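You operate a simulated robot arm through the tools that you are given. There is no shell and no other tool.

You run a simulated robot arm. Do the job below in one go: nothing can be reset, and whatever is moved stays where it is left.

Task
Seat the guard bar in the bending jig, bend it to the 90 mark, swing back, lift it out.
Fine: within 8 degrees, lever back at its rest; the bar lies flat before the jig.

It is judged by the outcome, as a careful person would: the job done as asked, and still so three seconds after it is handed in. It fails if anything else is knocked over, pushed out of place, dropped, spilled or broken.

Robot
A 7-joint arm with a two-finger parallel gripper, fixed in place. Base frame: the origin is on the floor under the middle of its stand, x ahead of it, y to its left, z up; the work surface is at about z = 85. Readings come in cm, degrees, newtons and seconds.
It reaches about 137.2 cm from its shoulder. Its first joint turns from -149.0 to 149.0 degrees. Payload 3.43 kg.
The TCP is the grasp point between the finger pads, 3 cm short of the fingertips. In the tool frame z runs along the fingers and y along their closing line. Largest opening 9.4 cm; finger width 2.8, thickness 1; the body of the gripper, 5 by 9.6 cm, starts 5.5 cm behind the TCP.
Orientation is told as [roll, pitch, yaw] about the base's x, y, z axes, in that order, counted from this pose: with the fingers straight down and closing along the base's y, the tool's x points along the base's -x, its y along +y and its z along -z.

Tools
- The arm moves only by the tool arm_command. Its arguments are lists of equal length, an entry for each row: "angular": the turn, a rotation vector about the tool's x, y, z in degrees, a list of three; "linear": the shift along the tool's x, y, z in cm, a list of three; "hand": the finger opening in cm, from 0 to 9.4. In form: {"angular": [[ax, ay, az], ...], "linear": [[tx, ty, tz], ...], "hand": [hand, ...]}. A call has 1 to 20 rows; each row shifts and turns the commanded pose from where the row before left it, along the tool's axes as they then stand. Rows are played at 5 a second. More than 5 cm and 8.6 degrees between two rows, or a gripper value outside its range, and nothing of the call is played. A pose out of reach is approached as far as the arm can. The call stops where the force on the tool passes 50 N (or 10 N more than at its start, if that is more) or the arm is blocked; 0.2 s more then pass. Each finger travels about 4.5 cm/s and halts on what it meets, pressing with about 32 N; the grip force reading is that of the motor and also rises with nothing between the fingers. The clock runs only during rows and for 0.2 s after the last one: add rows that do not move to give the fingers time. It gives the time, the measured TCP pose, the force on the tool (base axes), the opening and the grip force at its end, in the units of the frame above (readings bear some noise), with the torque about the TCP (base axes, N m) and any sound that the robot's microphone picked up.
- Cameras (640 x 400 px; columns grow to the right, rows downward): "scene" is fixed at [4.93, -64.77, 141.19]; the picture's right is [0.94, -0.35, 0.00], its down [-0.09, -0.25, -0.96] and it looks along [0.34, 0.90, -0.26] (base axes); focal length 331 px, centre (320, 200). "wrist" rides on the gripper at [7.6, 1.4, -10.2] in the tool frame; the picture's right is [-0.18, 0.98, 0.00], its down [-0.75, -0.14, -0.64] and it looks along [-0.63, -0.12, 0.77] (tool axes); focal length 243 px, centre (320, 200). There is no depth. A picture from a camera that has moved, and an enlarged one, comes with that camera's place and axes in the base frame and with its lens.
- get_image(camera): a new picture of that camera. No time passes.
- enlarge(camera, box): a new picture of the part [left, top, right, bottom] of that camera's present view, enlarged. No time passes.
- sign_off(): hands the job in; it is judged then, once.

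Places have to be worked out from the pictures, the camera data and where the tool is seen. Open the gripper and draw the arm clear of the work before you hand the job in, unless the task says otherwise.

The tools are called after "Request:" as name(argument=value, ...) on one line, values as JSON. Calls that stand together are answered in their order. arm_command: Moves the arm, as the interface text tells. Its arguments: {"type":"object","properties":{"angular":{"type":"array","items":{"type":"array","items":{"type":"number"}}},"linear":{"type":"array","items":{"type":"array","items":{"type":"number"}}},"hand":{"type":"array","items":{"type":"number"}}},"required":["angular","linear","hand"]} The other tools are called the same way: get_image (camera) takes a picture; enlarge (camera, box) takes an enlarged picture of a part of a camera's view; sign_off () hands the job in.

At the start:

```text
clock: 0.0
tool_pos: [47.21, 67.45, 115.88]
tool_rot: [0.0, -0.1, -0.1]
contact_force: [0.6, -0.1, -0.4]
wrist_torque: [0.04, -0.02, -0.02]
width: 9.43
gripper_force: 0.0
```

scene: 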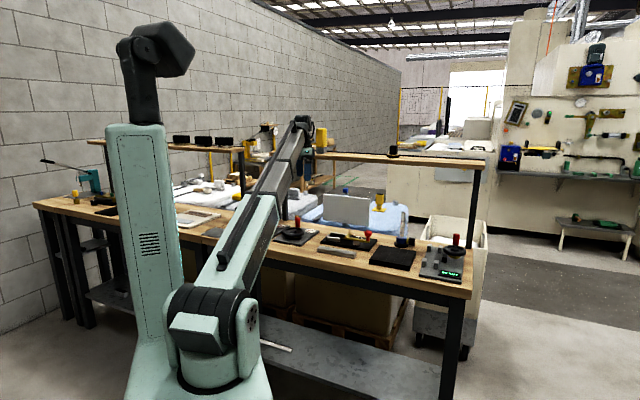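
wrist: 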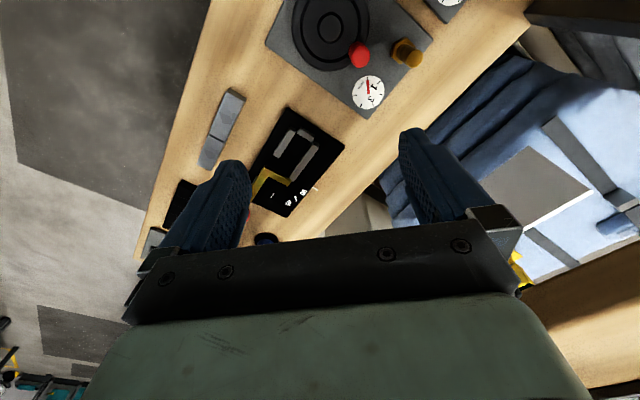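

I'll start by looking closely at the bench in both cameras to find the jig, bar, and lever.

Request:
enlarge(camera="scene", box=[260, 200, 480, 310])

Request:
enlarge(camera="wrist", box=[130, 0, 450, 250])

Request:
enlarge(camera="scene", box=[30, 140, 260, 260])

```text
2.91 times, centred on (370, 255) of scene
camera zoom: at [4.93, -64.77, 141.19], right [0.94, -0.35, 0.0], down [-0.09, -0.25, -0.96], along [0.34, 0.9, -0.26], focal length 962 px, centre (174, 40)
```

zoom: 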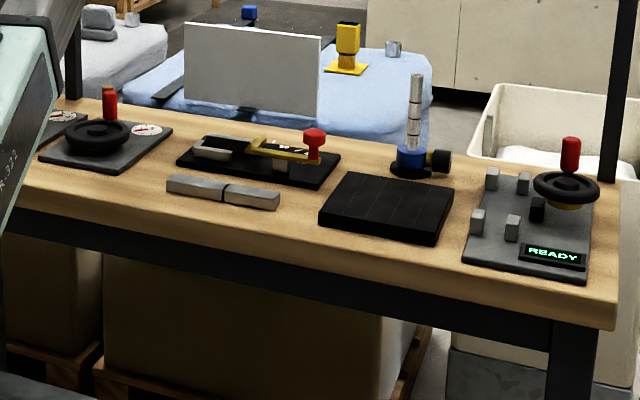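

```text
1.60 times, centred on (290, 125) of wrist
camera zoom: at [39.51, 68.88, 126.21], right [0.18, 0.98, 0.0], down [0.75, -0.14, 0.64], along [0.63, -0.12, -0.77], focal length 388 px, centre (368, 320)
```

zoom: 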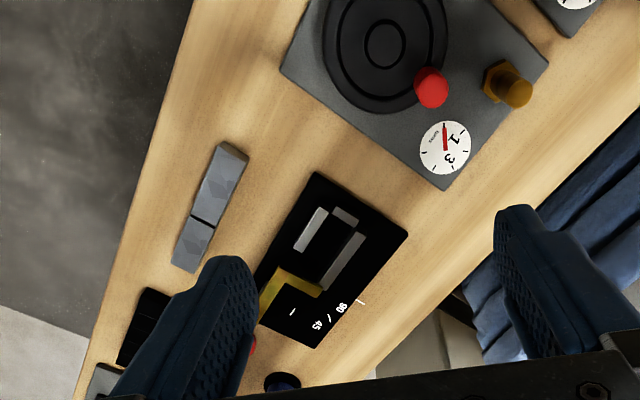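

```text
2.78 times, centred on (145, 200) of scene
camera zoom: at [4.93, -64.77, 141.19], right [0.94, -0.35, 0.0], down [-0.09, -0.25, -0.96], along [0.34, 0.9, -0.26], focal length 920 px, centre (807, 200)
```

zoom: 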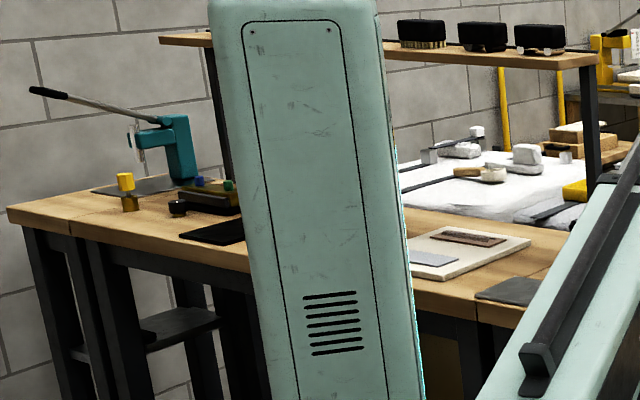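

The jig appears to be the black plate with the grey channel and yellow lever (red knob), roughly at u≈5, v≈86 in a bench frame turned -45°, and the bar lies in front of it at v≈72. I turn the tool -45° so it lines up with the bench and move over for a better look.

Request:
arm_command(angular=[[0, 0, 7.5], [0, 0, 7.5], [0, 0, 7.5], [0, 0, 7.5], [0, 0, 7.5], [0, 0, 7.5], [0, 0, 0], [0, 0, 0], [0, 0, 0], [0, 0, 0]], linear=[[0, 0, 0], [0, 0, 0], [0, 0, 0], [0, 0, 0], [0, 0, 0], [0, 0, 0], [-3, 0, 0], [-3, 0, 0], [-3, 0, 0], [0, 0, 0]], hand=[9.4, 9.4, 9.4, 9.4, 9.4, 9.4, 9.4, 9.4, 9.4, 9.4])

Request:
get_image(camera="wrist")

Request:
get_image(camera="scene")

```text
clock: 2.2
tool_pos: [53.35, 60.87, 115.83]
tool_rot: [0.1, 0.0, -44.9]
contact_force: [-0.3, -0.2, -0.2]
wrist_torque: [0.01, 0.01, 0.02]
width: 9.41
gripper_force: 0.0
```

```text
taken
camera wrist: at [49.04, 67.3, 126.21], right [0.83, 0.56, 0.0], down [0.43, -0.63, 0.64], along [0.36, -0.53, -0.77], focal length 243 px, centre (320, 200)
```

wrist: 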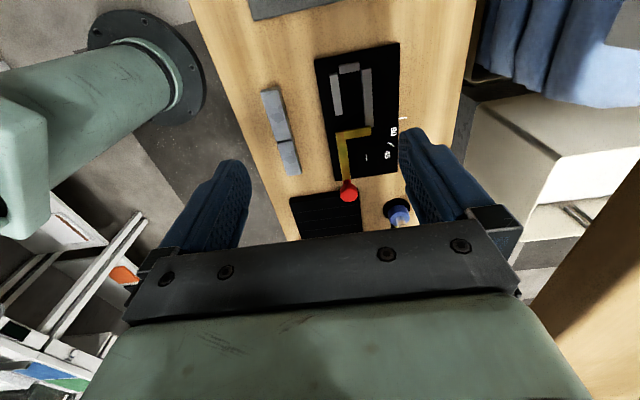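

```text
taken
```

scene: 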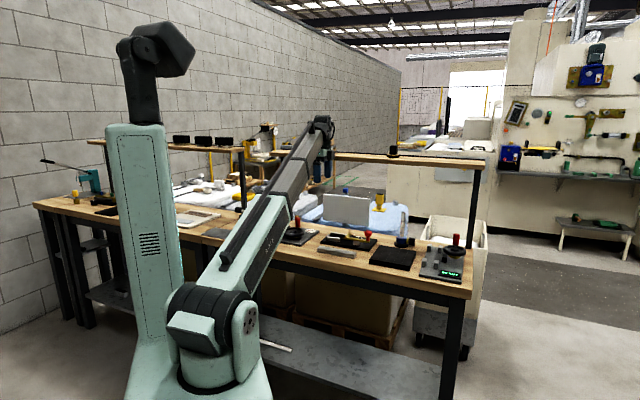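

The bench is aligned with the picture now: bar at left, jig right of it. I enlarge the jig to read its layout.

Request:
enlarge(camera="wrist", box=[300, 30, 420, 210])

Request:
enlarge(camera="wrist", box=[240, 30, 440, 210])

Request:
enlarge(camera="scene", box=[310, 220, 390, 270])

```text
2.22 times, centred on (360, 120) of wrist
camera zoom: at [49.04, 67.3, 126.21], right [0.83, 0.56, 0.0], down [0.43, -0.63, 0.64], along [0.36, -0.53, -0.77], focal length 539 px, centre (231, 378)
```

zoom: 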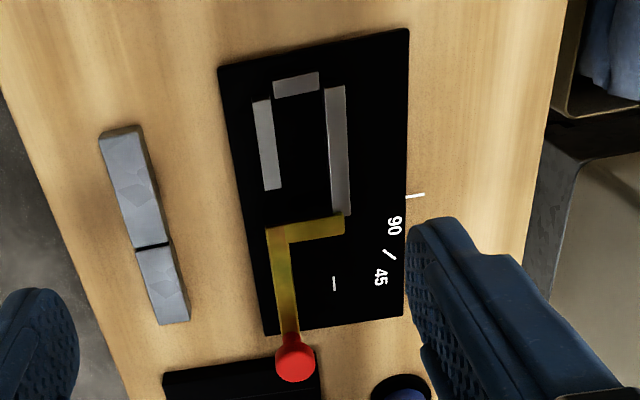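

```text
2.22 times, centred on (340, 120) of wrist
camera zoom: at [49.04, 67.3, 126.21], right [0.83, 0.56, 0.0], down [0.43, -0.63, 0.64], along [0.36, -0.53, -0.77], focal length 539 px, centre (276, 378)
```

zoom: 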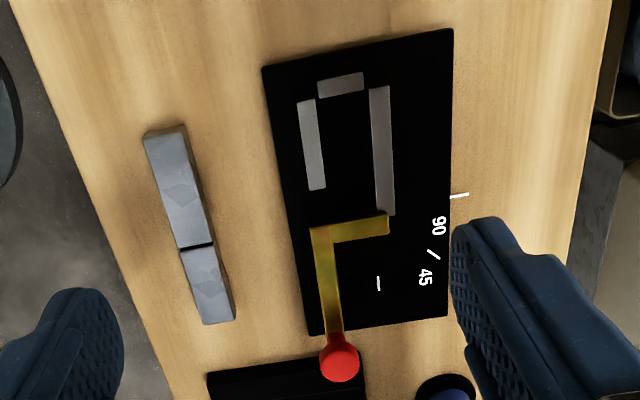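

```text
8.00 times, centred on (350, 245) of scene
camera zoom: at [4.93, -64.77, 141.19], right [0.94, -0.35, 0.0], down [-0.09, -0.25, -0.96], along [0.34, 0.9, -0.26], focal length 2646 px, centre (80, -160)
```

zoom: 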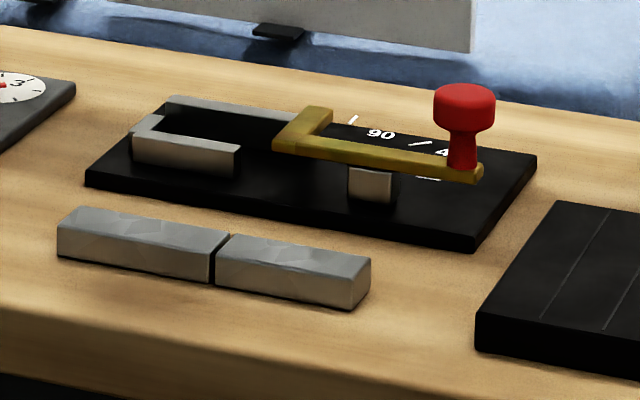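

The jig has a channel (front wall, long back wall, left stop) and an L-shaped lever over the channel end with a pusher block under it. I need heights and clearances, so I lower toward it for a closer wrist view, staying well above everything.

Request:
arm_command(angular=[[0, 0, 0], [0, 0, 0], [0, 0, 0], [0, 0, 0], [0, 0, 0], [0, 0, 0]], linear=[[-0.26, 1.24, 3], [-0.26, 1.24, 3], [-0.26, 1.24, 3], [-0.26, 1.24, 3], [-0.26, 1.24, 3], [0, 0, 0]], hand=[9.4, 9.4, 9.4, 9.4, 9.4, 9.4])

Request:
get_image(camera="wrist")

Request:
enlarge(camera="wrist", box=[220, 60, 420, 240])

```text
clock: 3.6
tool_pos: [58.64, 64.32, 101.31]
tool_rot: [0.4, 0.0, -45.0]
contact_force: [-0.1, -0.5, 0.0]
wrist_torque: [0.01, -0.02, 0.02]
width: 9.39
gripper_force: 0.0
```

```text
taken
camera wrist: at [54.17, 70.62, 111.56], right [0.82, 0.57, 0.01], down [0.43, -0.63, 0.64], along [0.37, -0.53, -0.77], focal length 243 px, centre (320, 200)
```

wrist: 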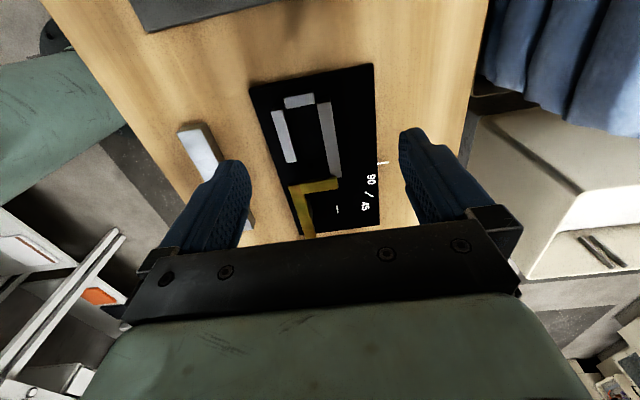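

```text
2.22 times, centred on (320, 150) of wrist
camera zoom: at [54.17, 70.62, 111.56], right [0.82, 0.57, 0.01], down [0.43, -0.63, 0.64], along [0.37, -0.53, -0.77], focal length 539 px, centre (320, 311)
```

zoom: 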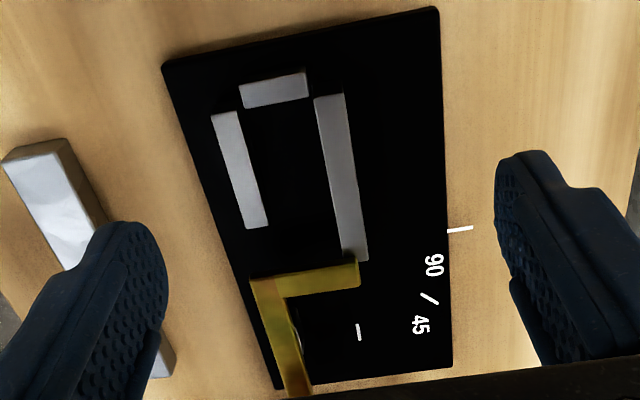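

Now a stronger zoom of the jig from the scene camera to measure heights of walls, lever underside, pusher and bar.

Request:
enlarge(camera="scene", box=[320, 228, 384, 268])

Request:
enlarge(camera="scene", box=[340, 228, 372, 248])

Request:
enlarge(camera="scene", box=[316, 240, 364, 270])

```text
10.00 times, centred on (352, 248) of scene
camera zoom: at [4.93, -64.77, 141.19], right [0.94, -0.35, 0.0], down [-0.09, -0.25, -0.96], along [0.34, 0.9, -0.26], focal length 3308 px, centre (0, -280)
```

zoom: 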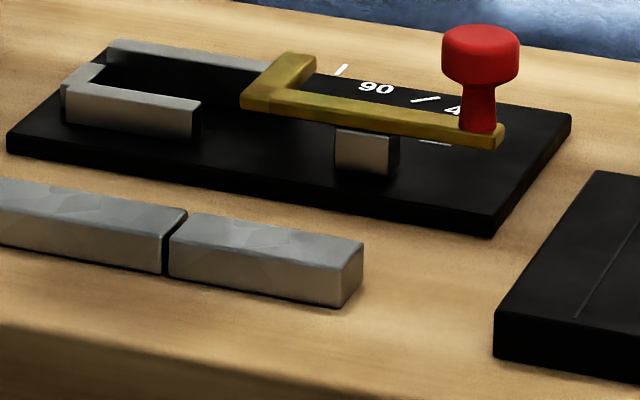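

```text
16.00 times, centred on (356, 238) of scene
camera zoom: at [4.93, -64.77, 141.19], right [0.94, -0.35, 0.0], down [-0.09, -0.25, -0.96], along [0.34, 0.9, -0.26], focal length 5293 px, centre (-256, -408)
```

zoom: 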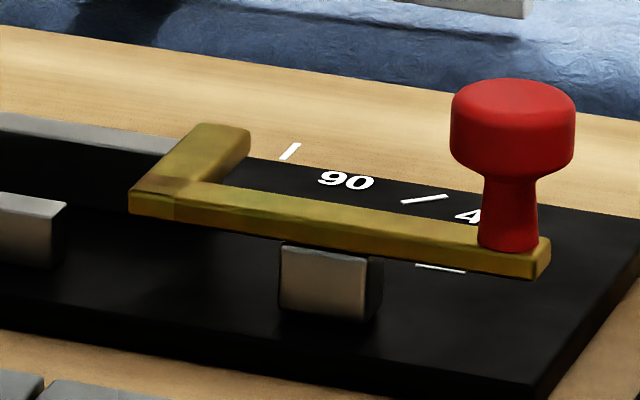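

```text
13.33 times, centred on (340, 255) of scene
camera zoom: at [4.93, -64.77, 141.19], right [0.94, -0.35, 0.0], down [-0.09, -0.25, -0.96], along [0.34, 0.9, -0.26], focal length 4410 px, centre (53, -533)
```

zoom: 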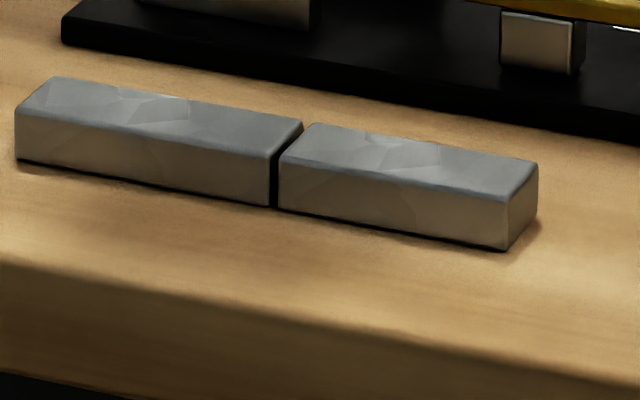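

The bar (about 16 x 2.7 x 1.5 cm, joint about 8.4 cm from its left end) must slide under the lever's cross-arm, so it has to go in from the right. I now look at what is right of the jig (black mat, tube stand) to check clearances.

Request:
arm_command(angular=[[0, 0, 0], [0, 0, 0], [0, 0, 0], [0, 0, 0], [0, 0, 0], [0, 0, 0], [0, 0, 0]], linear=[[0, 0, -3.5], [0, 0, -3.5], [-3.5, -0.25, 0], [-3.5, -0.25, 0], [-3.5, -0.25, 0], [-3.5, -0.25, 0], [0, 0, 0]], hand=[9.4, 9.4, 9.4, 9.4, 9.4, 9.4, 9.4])

Request:
get_image(camera="wrist")

Request:
enlarge(camera="wrist", box=[220, 40, 420, 240])

```text
clock: 4.3
tool_pos: [59.15, 64.4, 107.95]
tool_rot: [-0.2, 0.1, -44.7]
contact_force: [-6.8, -3.7, 2.8]
wrist_torque: [0.64, -1.08, 0.05]
width: 9.38
gripper_force: 0.1
stopped in row 3: the force on the tool passed its limit at 71 N (the readings are from after the stop); the commanded pose is now the measured one
```

```text
taken
camera wrist: at [54.68, 70.67, 118.32], right [0.82, 0.57, 0.0], down [0.44, -0.63, 0.64], along [0.36, -0.53, -0.77], focal length 243 px, centre (320, 200)
```

wrist: 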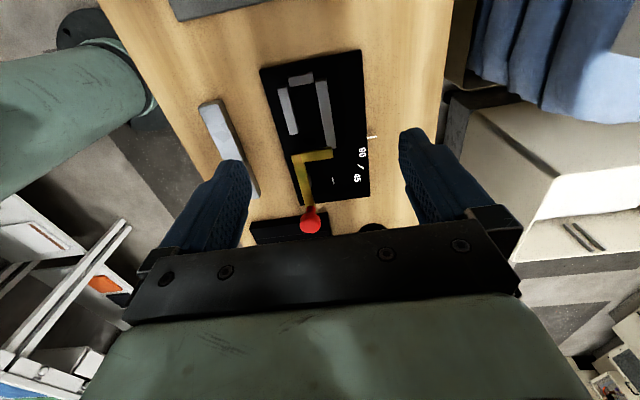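

```text
2.00 times, centred on (320, 140) of wrist
camera zoom: at [54.68, 70.67, 118.32], right [0.82, 0.57, 0.0], down [0.44, -0.63, 0.64], along [0.36, -0.53, -0.77], focal length 485 px, centre (320, 320)
```

zoom: 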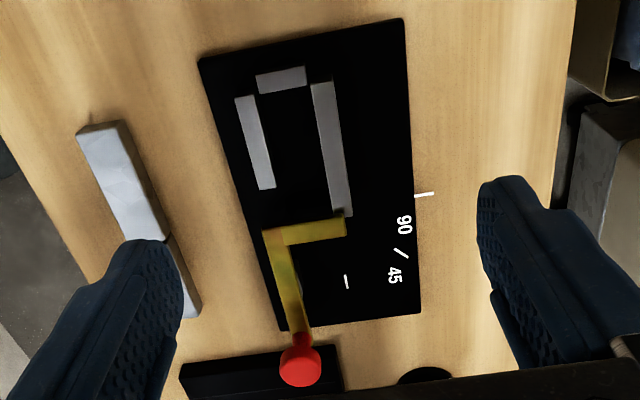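

The call stopped on a contact (71 N) while rising or moving right; I look at the scene to see what the hand or wrist is touching.

Request:
get_image(camera="scene")

Request:
enlarge(camera="scene", box=[270, 90, 430, 190])

Request:
enlarge(camera="scene", box=[290, 130, 370, 180])

```text
taken
```

scene: 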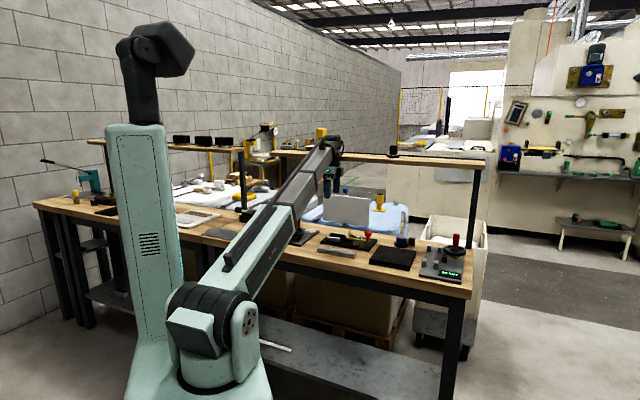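

```text
4.00 times, centred on (350, 140) of scene
camera zoom: at [4.93, -64.77, 141.19], right [0.94, -0.35, 0.0], down [-0.09, -0.25, -0.96], along [0.34, 0.9, -0.26], focal length 1323 px, centre (200, 440)
```

zoom: 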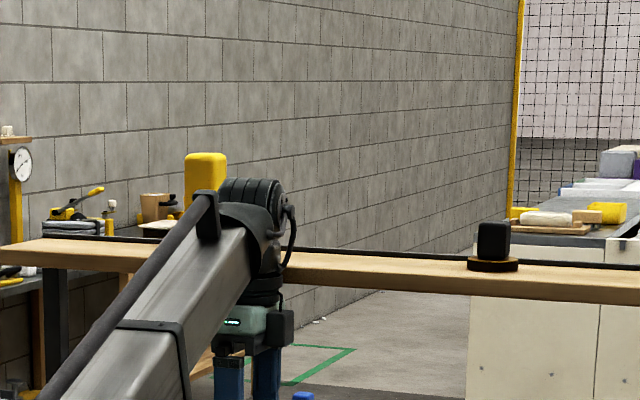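

```text
8.00 times, centred on (330, 155) of scene
camera zoom: at [4.93, -64.77, 141.19], right [0.94, -0.35, 0.0], down [-0.09, -0.25, -0.96], along [0.34, 0.9, -0.26], focal length 2646 px, centre (240, 560)
```

zoom: 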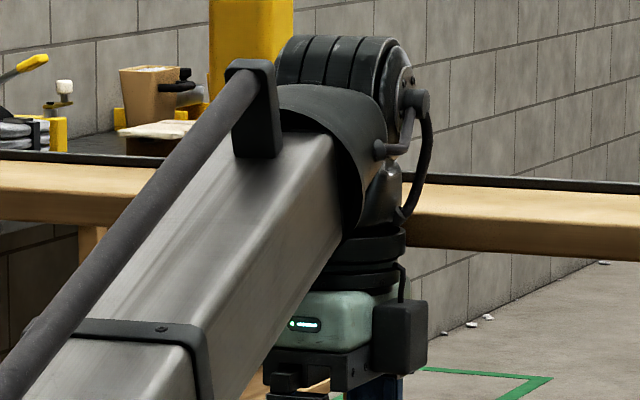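

The hand appears to have touched the front edge of the upper shelf (z≈120, front edge around v≈91), so I back straight off toward the robot and stay clear of it from now on.

Request:
arm_command(angular=[[0, 0, 0], [0, 0, 0], [0, 0, 0], [0, 0, 0], [0, 0, 0], [0, 0, 0]], linear=[[0, -1, 0], [0, -1.5, 0], [0, -1.5, 0], [0, -1.5, 0], [0, -1.5, 0], [0, 0, 0]], hand=[9.4, 9.4, 9.4, 9.4, 9.4, 9.4])

Request:
enlarge(camera="scene", box=[270, 90, 430, 190])

```text
clock: 5.7
tool_pos: [54.14, 59.39, 107.91]
tool_rot: [-0.2, 0.3, -44.7]
contact_force: [-0.4, -0.8, -1.0]
wrist_torque: [0.0, 0.0, 0.01]
width: 9.38
gripper_force: 0.1
```

```text
4.00 times, centred on (350, 140) of scene
camera zoom: at [4.93, -64.77, 141.19], right [0.94, -0.35, 0.0], down [-0.09, -0.25, -0.96], along [0.34, 0.9, -0.26], focal length 1323 px, centre (200, 440)
```

zoom: 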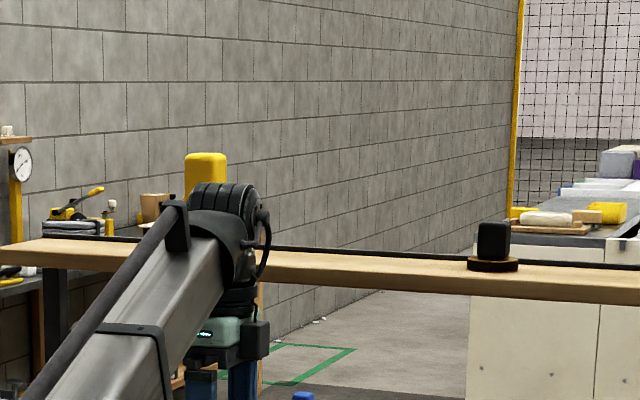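

Clear again (force near zero) and nothing on the shelf moved. Now I move right along the bench at this safe distance to view the lever, mat and tube stand.

Request:
arm_command(angular=[[0, 0, 0.3], [0, 0, 0], [0, 0, 0], [0, 0, 0], [0, 0, 0], [0, 0, 0]], linear=[[-2.75, 0.2, 0], [-2.75, 0.2, 0], [-2.75, 0.2, 0], [-2.75, 0.2, 0], [-2.75, 0.2, 0], [0, 0, 0]], hand=[9.4, 9.4, 9.4, 9.4, 9.4, 9.4])

Request:
get_image(camera="wrist")

Request:
enlarge(camera="wrist", box=[230, 40, 430, 240])

Request:
get_image(camera="scene")

```text
clock: 7.1
tool_pos: [64.65, 50.19, 107.99]
tool_rot: [-0.2, 0.1, -45.0]
contact_force: [-0.3, -0.7, -0.9]
wrist_torque: [-0.01, 0.03, 0.0]
width: 9.39
gripper_force: 0.1
```

```text
taken
camera wrist: at [60.31, 56.51, 118.34], right [0.82, 0.57, 0.0], down [0.44, -0.63, 0.64], along [0.36, -0.53, -0.77], focal length 243 px, centre (320, 200)
```

wrist: 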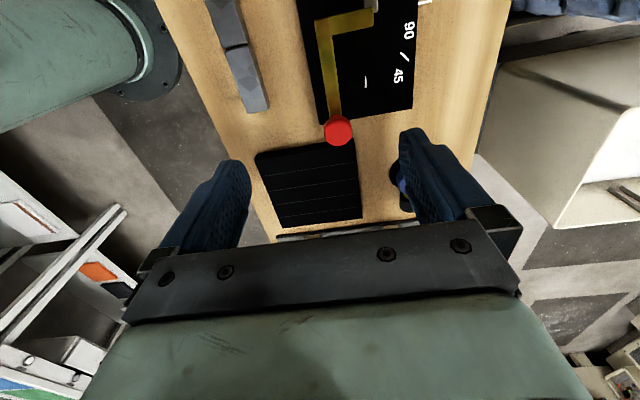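

```text
2.00 times, centred on (330, 140) of wrist
camera zoom: at [60.31, 56.51, 118.34], right [0.82, 0.57, 0.0], down [0.44, -0.63, 0.64], along [0.36, -0.53, -0.77], focal length 485 px, centre (300, 320)
```

zoom: 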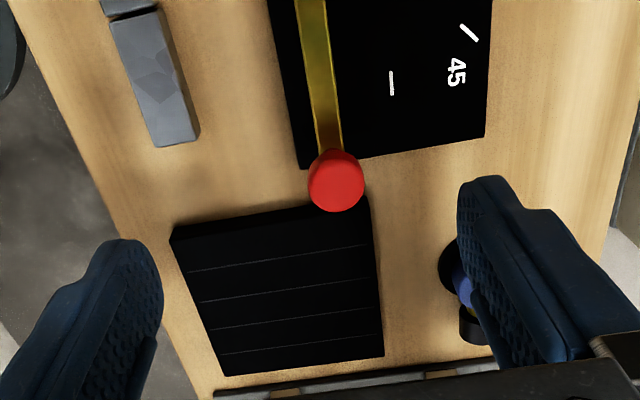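

```text
taken
```

scene: 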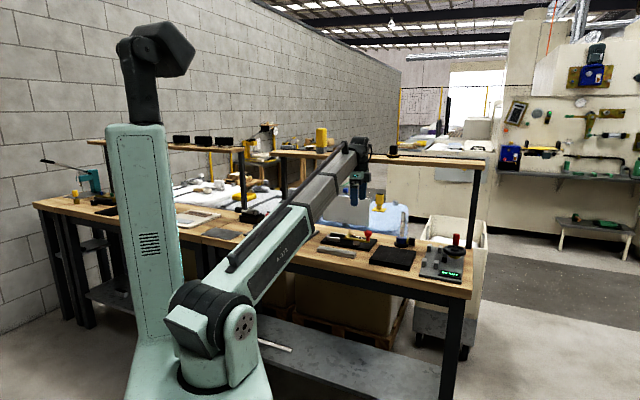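

From this view: bar spans u≈-3.7..12.4, v≈71.0..73.6 (joint at u≈5.0); knob at (14.1, 82.4), top ≈92.7; mat starts at u≈19.3 (v up to 84.6); tube stand near (26, 92). I move over the bar's right segment (u≈7.75, v≈72.3) and descend part way to check alignment.

Request:
arm_command(angular=[[0, 0, 0], [0, 0, 0], [0, 0, 0], [0, 0, 0], [0, 0, 0], [0, 0, 0], [0, 0, 0], [0, 0, 0]], linear=[[0.82, -2.96, 0], [0.82, -2.96, 0], [0.83, -2.95, 0], [0, 0, 3.5], [0, 0, 3.5], [0, 0, 3.5], [0, 0, 3.5], [0, 0, 0]], hand=[7, 7, 7, 7, 7, 7, 7, 7])

Request:
get_image(camera="wrist")

Request:
enlarge(camera="scene", box=[310, 210, 390, 270])

```text
clock: 8.9
tool_pos: [56.72, 45.92, 93.89]
tool_rot: [-0.2, 0.1, -45.0]
contact_force: [0.0, 0.3, -1.0]
wrist_torque: [-0.02, -0.02, -0.01]
width: 6.99
gripper_force: 0.1
```

```text
taken
camera wrist: at [52.32, 52.27, 104.17], right [0.82, 0.57, 0.0], down [0.44, -0.63, 0.64], along [0.36, -0.53, -0.77], focal length 243 px, centre (320, 200)
```

wrist: 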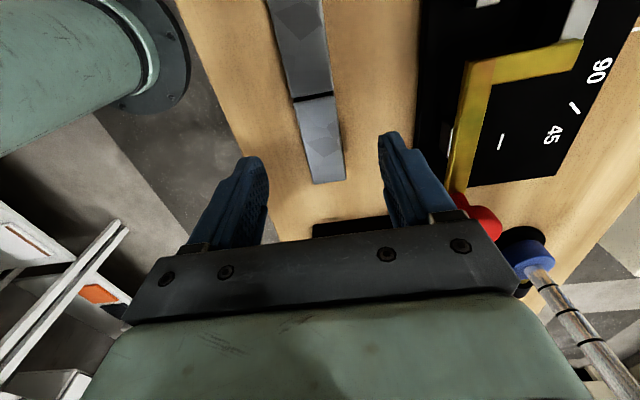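

```text
6.67 times, centred on (350, 240) of scene
camera zoom: at [4.93, -64.77, 141.19], right [0.94, -0.35, 0.0], down [-0.09, -0.25, -0.96], along [0.34, 0.9, -0.26], focal length 2205 px, centre (120, -67)
```

zoom: 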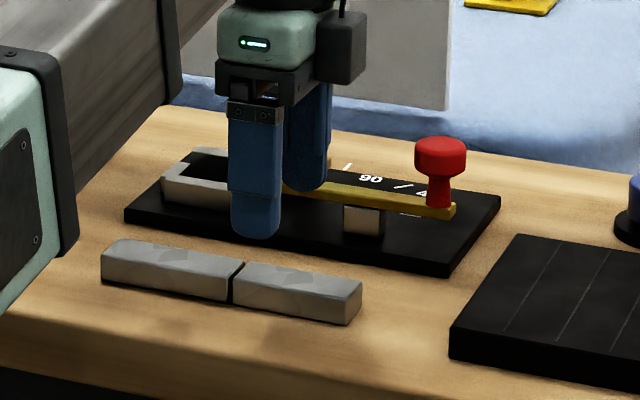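

The bar lies between the fingers, nicely centred (bar v≈71.0–73.85, width 2.8, joint at u≈5.25). I descend to grip height (tips just above the bench) and close.

Request:
arm_command(angular=[[0, 0, 0], [0, 0, 0], [0, 0, 0], [0, 0, 0], [0, 0, 0], [0, 0, 0], [0, 0, 0], [0, 0, 0]], linear=[[0, -0.12, 2], [0, 0, 2], [0, 0, 1.45], [0, 0, 0], [0, 0, 0], [0, 0, 0], [0, 0, 0], [0, 0, 0]], hand=[7, 7, 7, 7, 2.2, 2.2, 2.2, 2.2])

Request:
get_image(camera="wrist")

Request:
enlarge(camera="scene", box=[310, 220, 390, 270])

```text
clock: 10.7
tool_pos: [56.42, 45.58, 88.55]
tool_rot: [-0.2, 0.0, -45.0]
contact_force: [0.7, 0.7, 0.8]
wrist_torque: [0.04, -0.07, -0.08]
width: 2.95
gripper_force: 32.0
```

```text
taken
camera wrist: at [52.14, 51.98, 98.87], right [0.82, 0.57, 0.0], down [0.44, -0.63, 0.64], along [0.36, -0.53, -0.77], focal length 243 px, centre (320, 200)
```

wrist: 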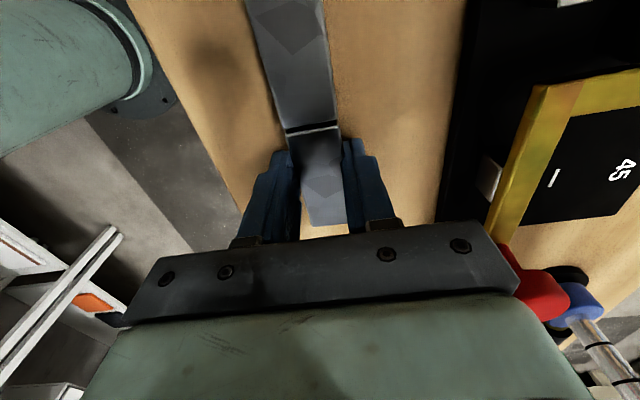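

```text
8.00 times, centred on (350, 245) of scene
camera zoom: at [4.93, -64.77, 141.19], right [0.94, -0.35, 0.0], down [-0.09, -0.25, -0.96], along [0.34, 0.9, -0.26], focal length 2646 px, centre (80, -160)
```

zoom: 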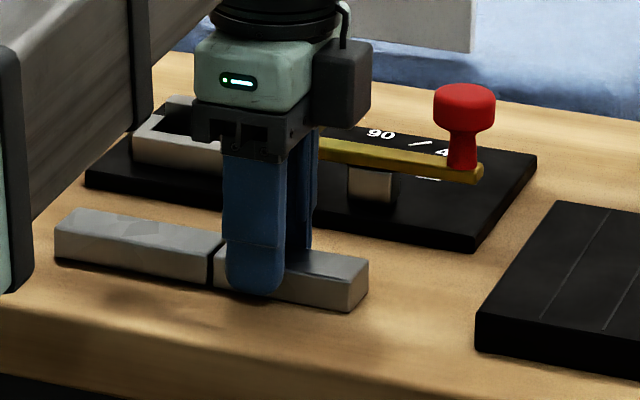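

Gripped: width 2.95 cm, 32 N. I lift a little and check the weight, torque and whether it stays level.

Request:
arm_command(angular=[[0, 0, 0], [0, 0, 0], [0, 0, 0], [0, 0, 0], [0, 0, 0]], linear=[[0, 0, -1], [0, 0, -1], [0, 0, -1], [0, 0, -1], [0, 0, 0]], hand=[2.2, 2.2, 2.2, 2.2, 2.2])

Request:
enlarge(camera="scene", box=[310, 215, 390, 265])

Request:
get_image(camera="wrist")

```text
clock: 11.9
tool_pos: [56.4, 45.88, 92.49]
tool_rot: [-0.3, 0.1, -45.0]
contact_force: [0.0, -0.4, -3.1]
wrist_torque: [-0.06, -0.06, -0.01]
width: 2.93
gripper_force: 31.9
```

```text
8.00 times, centred on (350, 240) of scene
camera zoom: at [4.93, -64.77, 141.19], right [0.94, -0.35, 0.0], down [-0.09, -0.25, -0.96], along [0.34, 0.9, -0.26], focal length 2646 px, centre (80, -120)
```

zoom: 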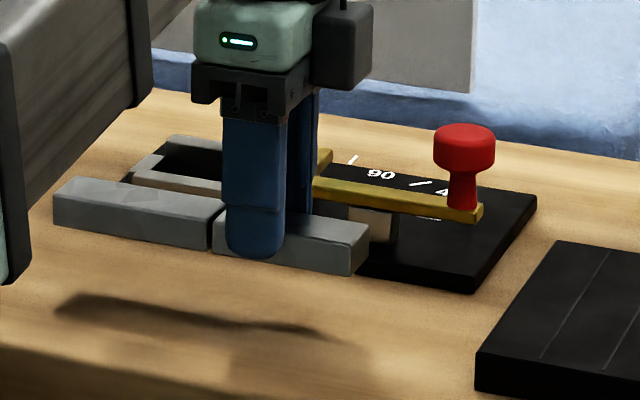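

```text
taken
camera wrist: at [52.15, 52.18, 102.79], right [0.82, 0.57, 0.0], down [0.44, -0.63, 0.64], along [0.36, -0.53, -0.77], focal length 243 px, centre (320, 200)
```

wrist: 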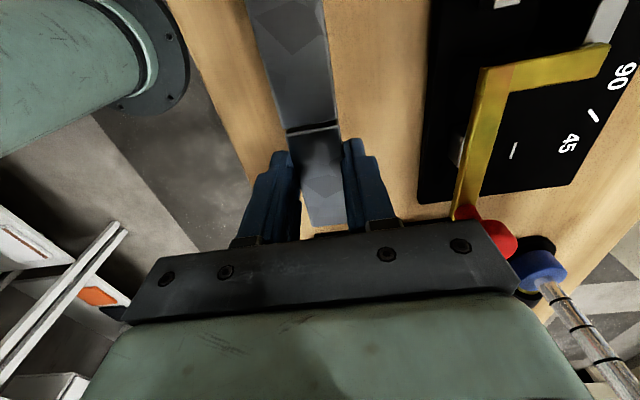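

Bar held level, about 0.25 kg. To avoid crossing above the tall knob near the shelf, I carry it at low height to the right over the mat, turned 30°, before going around behind the knob.

Request:
arm_command(angular=[[0, 0, 0], [0, 0, 0], [0, 0, 0], [0, 0, 0], [0, 0, 0], [0, 0, 0], [0, 0, 0], [0, 0, 7.5], [0, 0, 7.5], [0, 0, 7.5], [0, 0, 7.5], [0, 0, 0]], linear=[[-2.88, -0.33, 0], [-2.88, -0.33, 0], [-2.88, -0.33, 0], [-2.88, -0.33, 0], [-2.88, -0.33, 0], [-2.88, -0.33, 0], [-2.88, -0.33, 0], [0, 0, 0], [0, 0, 0], [0, 0, 0], [0, 0, 0], [0, 0, 0]], hand=[2.2, 2.2, 2.2, 2.2, 2.2, 2.2, 2.2, 2.2, 2.2, 2.2, 2.2, 2.2])

Request:
get_image(camera="wrist")

Request:
get_image(camera="scene")

Request:
enlarge(camera="scene", box=[320, 200, 480, 300])

```text
clock: 14.5
tool_pos: [69.24, 29.98, 92.48]
tool_rot: [-0.2, 0.1, -74.9]
contact_force: [-0.4, -0.4, -1.3]
wrist_torque: [-0.09, -0.02, 0.0]
width: 2.91
gripper_force: 32.2
```

```text
taken
camera wrist: at [68.61, 37.65, 102.79], right [1.0, 0.08, 0.0], down [0.06, -0.76, 0.64], along [0.05, -0.64, -0.77], focal length 243 px, centre (320, 200)
```

wrist: 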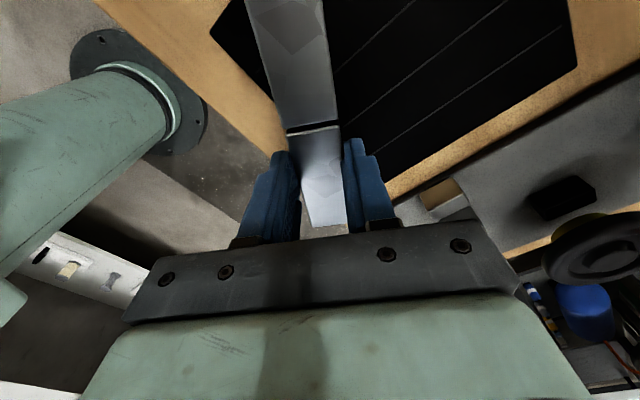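

```text
taken
```

scene: 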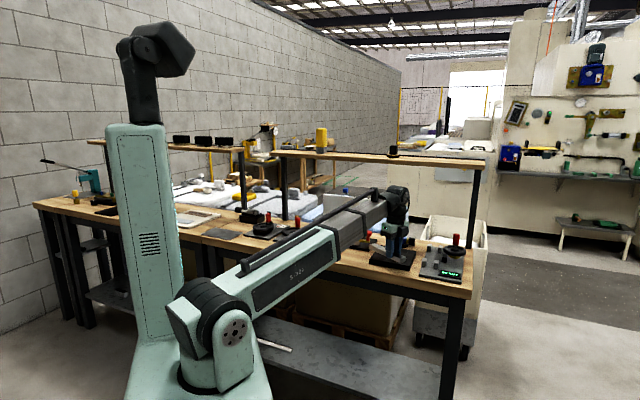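

```text
4.00 times, centred on (400, 250) of scene
camera zoom: at [4.93, -64.77, 141.19], right [0.94, -0.35, 0.0], down [-0.09, -0.25, -0.96], along [0.34, 0.9, -0.26], focal length 1323 px, centre (0, 0)
```

zoom: 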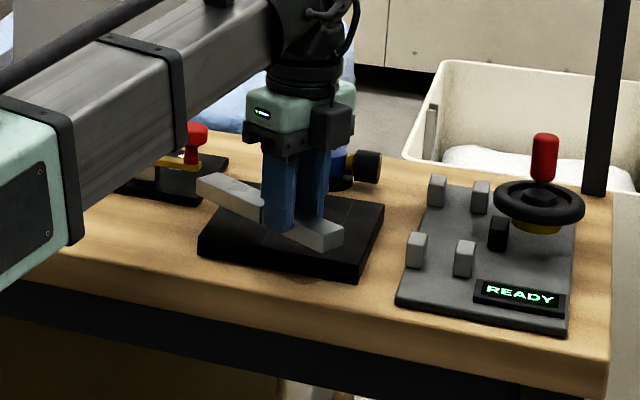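

Bar is level over the mat, all clear. Next I move forward past the knob's right side and then along the bar axis so the bar's left end passes behind the knob.

Request:
arm_command(angular=[[0, 0, 0], [0, 0, 0], [0, 0, 0], [0, 0, 0], [0, 0, 0]], linear=[[1.27, 2.12, 0], [1.27, 2.12, 0], [1.27, 2.12, 0], [1.27, 2.12, 0], [0, 0, 0]], hand=[2.2, 2.2, 2.2, 2.2, 2.2])

Request:
get_image(camera="wrist")

Request:
enlarge(camera="scene", box=[320, 190, 480, 290])

```text
clock: 15.7
tool_pos: [76.07, 37.09, 92.49]
tool_rot: [-0.2, 0.0, -75.0]
contact_force: [-0.3, 0.2, -2.3]
wrist_torque: [-0.12, -0.01, 0.02]
width: 2.93
gripper_force: 32.3
```

```text
taken
camera wrist: at [75.46, 44.85, 102.81], right [1.0, 0.08, 0.0], down [0.06, -0.76, 0.64], along [0.05, -0.64, -0.77], focal length 243 px, centre (320, 200)
```

wrist: 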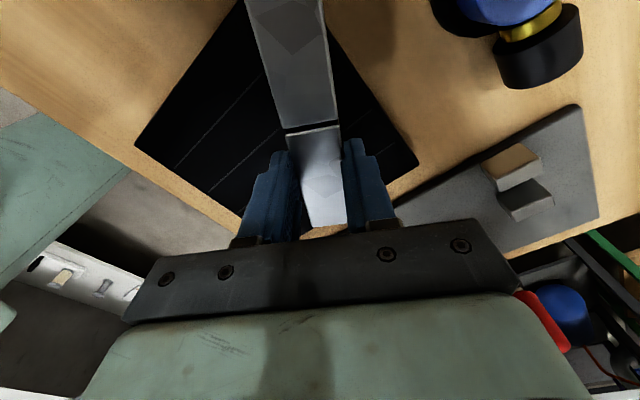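

```text
4.00 times, centred on (400, 240) of scene
camera zoom: at [4.93, -64.77, 141.19], right [0.94, -0.35, 0.0], down [-0.09, -0.25, -0.96], along [0.34, 0.9, -0.26], focal length 1323 px, centre (0, 40)
```

zoom: 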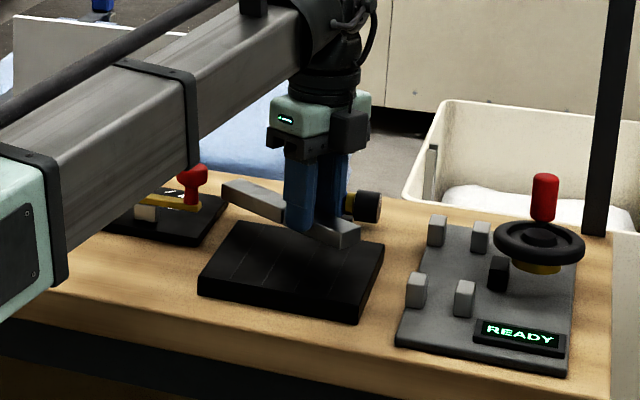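

The bar is now right of the knob with good clearance. I slide along its axis and swing it gradually to parallel behind the lever arm, still at the same height.

Request:
arm_command(angular=[[0, 0, 0], [0, 0, 0], [0, 0, -7.5], [0, 0, -7.5], [0, 0, -7.5], [0, 0, -7.5], [0, 0, 0]], linear=[[2.24, 0, 0], [2.24, 0, 0], [1.371, 0.516, 0], [1.293, 0.69, 0], [1.191, 0.853, 0], [1.07, 1.0, 0], [0, 0, 0]], hand=[2.2, 2.2, 2.2, 2.2, 2.2, 2.2, 2.2])

Request:
get_image(camera="wrist")

Request:
enlarge(camera="scene", box=[320, 190, 480, 290])

```text
clock: 17.3
tool_pos: [75.4, 47.21, 92.27]
tool_rot: [-0.1, 0.1, -44.9]
contact_force: [1.1, 0.0, -2.3]
wrist_torque: [-0.06, -0.03, 0.02]
width: 2.95
gripper_force: 31.5
```

```text
taken
camera wrist: at [70.95, 53.55, 102.67], right [0.82, 0.57, 0.0], down [0.44, -0.63, 0.64], along [0.36, -0.53, -0.77], focal length 243 px, centre (320, 200)
```

wrist: 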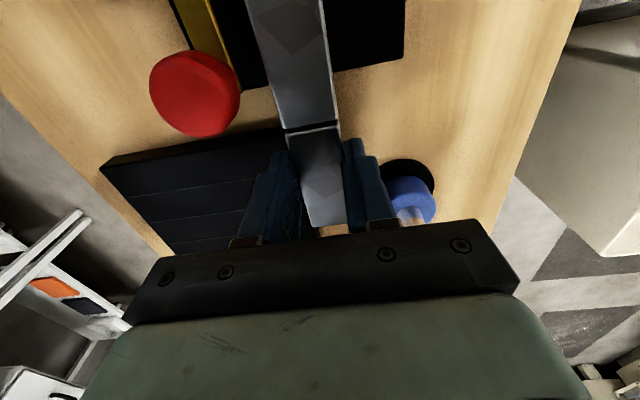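

```text
4.00 times, centred on (400, 240) of scene
camera zoom: at [4.93, -64.77, 141.19], right [0.94, -0.35, 0.0], down [-0.09, -0.25, -0.96], along [0.34, 0.9, -0.26], focal length 1323 px, centre (0, 40)
```

zoom: 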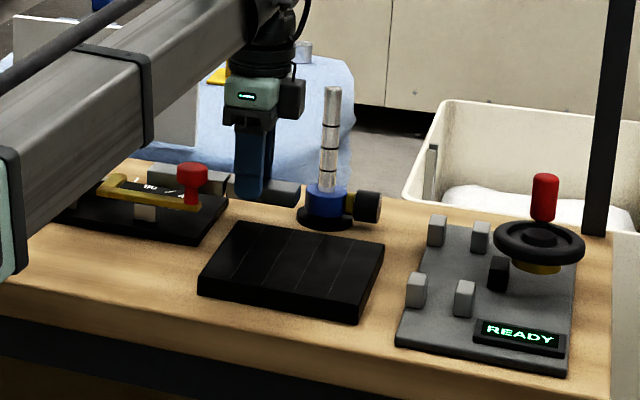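

Now the bar is parallel behind the lever arm. I turn it 18° (right end toward the back), bring its left end just right of the cross-arm, and lower to slightly above the jig plate.

Request:
arm_command(angular=[[0, 0, -6], [0, 0, -6], [0, 0, -6], [0, 0, 0], [0, 0, 0]], linear=[[0.783, 0.75, 0], [0.7, 0.828, 0], [0.61, 0.896, 0], [0, 0, 0], [0, 0, 0]], hand=[2.2, 2.2, 2.2, 2.2, 2.2])

Request:
get_image(camera="wrist")

Request:
enlarge(camera="wrist", box=[130, 0, 430, 180])

Request:
enlarge(camera="scene", box=[320, 210, 400, 260])

```text
clock: 18.5
tool_pos: [75.29, 50.46, 92.43]
tool_rot: [-0.1, 0.2, -26.8]
contact_force: [-0.7, -0.2, -2.2]
wrist_torque: [-0.03, -0.06, 0.02]
width: 2.93
gripper_force: 31.9
```

```text
taken
camera wrist: at [69.19, 55.15, 102.76], right [0.61, 0.79, 0.0], down [0.61, -0.47, 0.64], along [0.51, -0.39, -0.77], focal length 243 px, centre (320, 200)
```

wrist: 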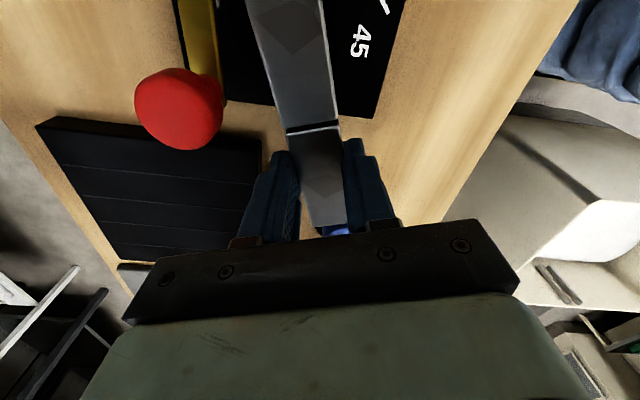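

```text
2.13 times, centred on (280, 90) of wrist
camera zoom: at [69.19, 55.15, 102.76], right [0.61, 0.79, 0.0], down [0.61, -0.47, 0.64], along [0.51, -0.39, -0.77], focal length 518 px, centre (405, 435)
```

zoom: 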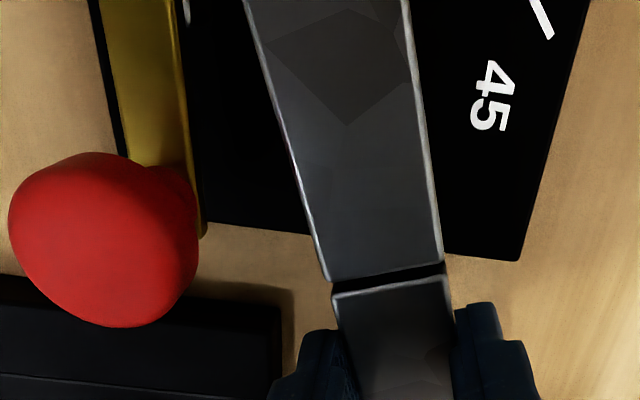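

```text
8.00 times, centred on (360, 235) of scene
camera zoom: at [4.93, -64.77, 141.19], right [0.94, -0.35, 0.0], down [-0.09, -0.25, -0.96], along [0.34, 0.9, -0.26], focal length 2646 px, centre (0, -80)
```

zoom: 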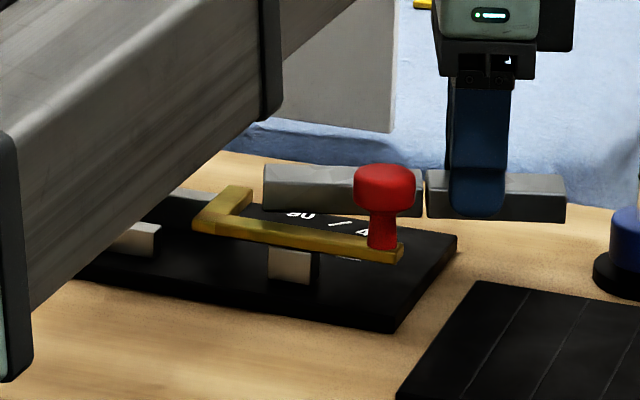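

Alignment matches the plan (left end at u≈7, clear of the cross-arm). I lower to just above the plate.

Request:
arm_command(angular=[[0, 0, 0], [0, 0, 0], [0, 0, 0], [0, 0, 0]], linear=[[0, 0, 0.8], [0, 0, 0.8], [0, 0, 0.7], [0, 0, 0]], hand=[2.2, 2.2, 2.2, 2.2])

Request:
enlarge(camera="scene", box=[336, 215, 400, 255])

Request:
enlarge(camera="wrist", box=[130, 0, 430, 180])

```text
clock: 19.5
tool_pos: [75.41, 50.42, 90.05]
tool_rot: [0.0, 0.1, -27.0]
contact_force: [0.2, -0.5, -2.0]
wrist_torque: [-0.03, -0.12, 0.01]
width: 2.92
gripper_force: 31.7
```

```text
10.00 times, centred on (368, 235) of scene
camera zoom: at [4.93, -64.77, 141.19], right [0.94, -0.35, 0.0], down [-0.09, -0.25, -0.96], along [0.34, 0.9, -0.26], focal length 3308 px, centre (-160, -150)
```

zoom: 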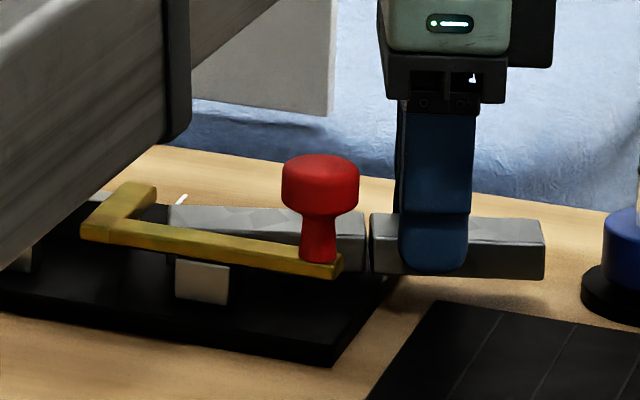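

```text
2.13 times, centred on (280, 90) of wrist
camera zoom: at [69.16, 55.12, 100.45], right [0.61, 0.79, 0.0], down [0.61, -0.47, 0.64], along [0.51, -0.39, -0.77], focal length 518 px, centre (405, 435)
```

zoom: 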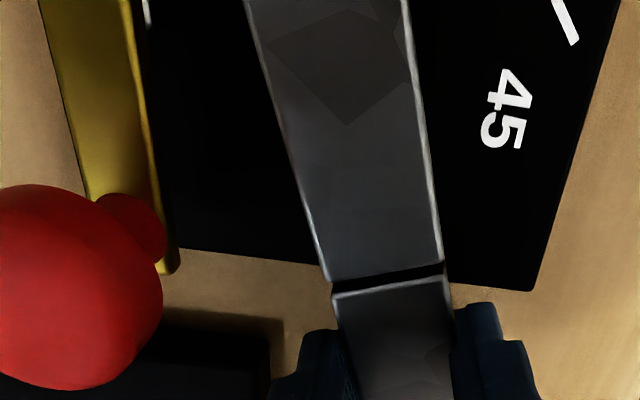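

Bottom of the bar should be about 0.4 cm over the plate. I lower in small steps until I feel contact.

Request:
arm_command(angular=[[0, 0, 0], [0, 0, 0], [0, 0, 0]], linear=[[0, 0, 0.15], [0, 0, 0.1], [0, 0, 0]], hand=[2.2, 2.2, 2.2])

Request:
enlarge(camera="scene", box=[336, 225, 384, 255])

```text
clock: 20.3
tool_pos: [75.36, 50.48, 89.9]
tool_rot: [-0.1, 0.2, -27.0]
contact_force: [-0.5, 0.6, -1.9]
wrist_torque: [-0.03, -0.05, 0.02]
width: 2.95
gripper_force: 31.4
```

```text
13.33 times, centred on (360, 240) of scene
camera zoom: at [4.93, -64.77, 141.19], right [0.94, -0.35, 0.0], down [-0.09, -0.25, -0.96], along [0.34, 0.9, -0.26], focal length 4410 px, centre (-213, -333)
```

zoom: 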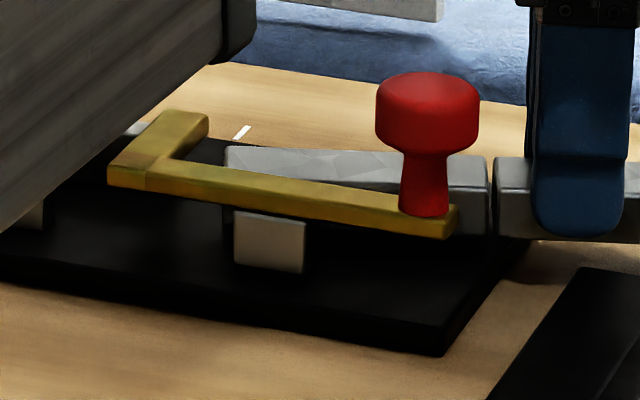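

No contact yet; a bit lower.

Request:
arm_command(angular=[[0, 0, 0], [0, 0, 0], [0, 0, 0]], linear=[[0, 0, 0.1], [0, 0, 0.1], [0, 0, 0]], hand=[2.2, 2.2, 2.2])

```text
clock: 21.1
tool_pos: [75.33, 50.37, 89.59]
tool_rot: [-0.1, 0.2, -26.9]
contact_force: [-0.1, 0.2, -2.6]
wrist_torque: [-0.02, -0.04, 0.03]
width: 2.94
gripper_force: 32.2
```

Still free (Fz about -2.5). Another small step down.

Request:
arm_command(angular=[[0, 0, 0], [0, 0, 0], [0, 0, 0]], linear=[[0, 0, 0.1], [0, 0, 0.1], [0, 0, 0]], hand=[2.2, 2.2, 2.2])

Request:
enlarge(camera="scene", box=[336, 225, 384, 255])

```text
clock: 21.9
tool_pos: [75.29, 50.56, 89.64]
tool_rot: [-0.1, 0.3, -26.9]
contact_force: [3.5, -2.7, 9.6]
wrist_torque: [0.43, 0.66, 0.05]
width: 2.94
gripper_force: 32.2
```

```text
13.33 times, centred on (360, 240) of scene
camera zoom: at [4.93, -64.77, 141.19], right [0.94, -0.35, 0.0], down [-0.09, -0.25, -0.96], along [0.34, 0.9, -0.26], focal length 4410 px, centre (-213, -333)
```

zoom: 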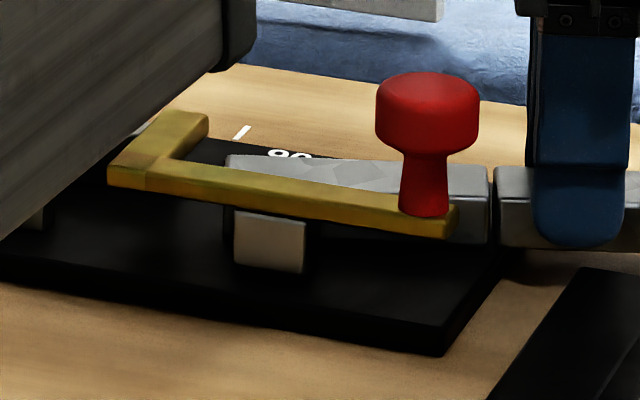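

Contact with the plate felt at TCP z≈89.6 (plate top ≈86.0). I relieve the pressure slightly, shift 0.3 toward the front to clear the back wall's end, and start sliding the bar's left end under the cross-arm.

Request:
arm_command(angular=[[0, 0, 0], [0, 0, 0], [0, 0, 0], [0, 0, 0], [0, 0, 0]], linear=[[0, -0.3, -0.12], [0.6, 0, 0], [0.6, 0, 0], [0.6, 0, 0], [0, 0, 0]], hand=[2.2, 2.2, 2.2, 2.2, 2.2])

Request:
enlarge(camera="scene", box=[336, 225, 384, 255])

Request:
enlarge(camera="wrist", box=[130, 0, 430, 180])

```text
clock: 23.1
tool_pos: [73.58, 51.02, 89.6]
tool_rot: [-0.1, 0.2, -27.0]
contact_force: [0.1, -0.4, -2.7]
wrist_torque: [0.0, -0.09, 0.04]
width: 2.9
gripper_force: 32.0
```

```text
13.33 times, centred on (360, 240) of scene
camera zoom: at [4.93, -64.77, 141.19], right [0.94, -0.35, 0.0], down [-0.09, -0.25, -0.96], along [0.34, 0.9, -0.26], focal length 4410 px, centre (-213, -333)
```

zoom: 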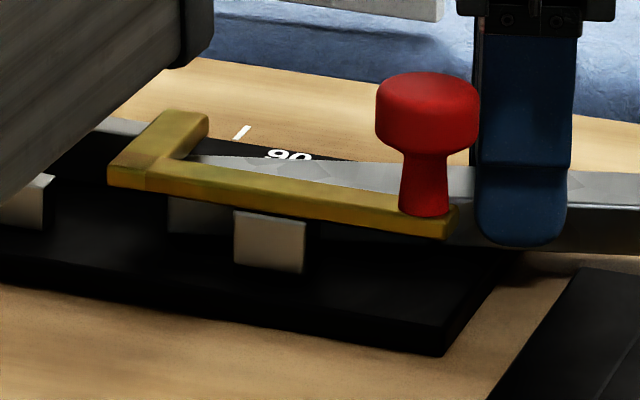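

```text
2.13 times, centred on (280, 90) of wrist
camera zoom: at [67.48, 55.72, 99.93], right [0.61, 0.79, 0.0], down [0.61, -0.47, 0.64], along [0.51, -0.39, -0.77], focal length 518 px, centre (405, 435)
```

zoom: 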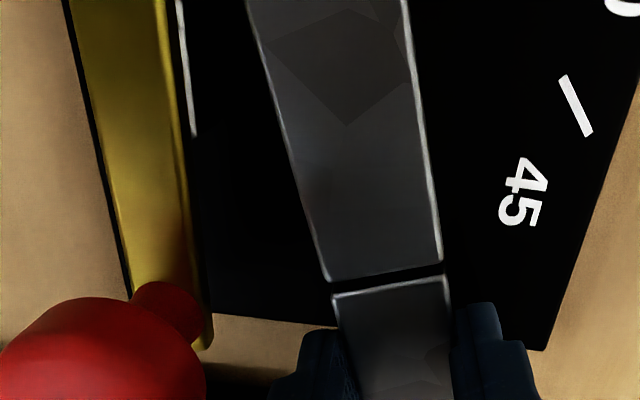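

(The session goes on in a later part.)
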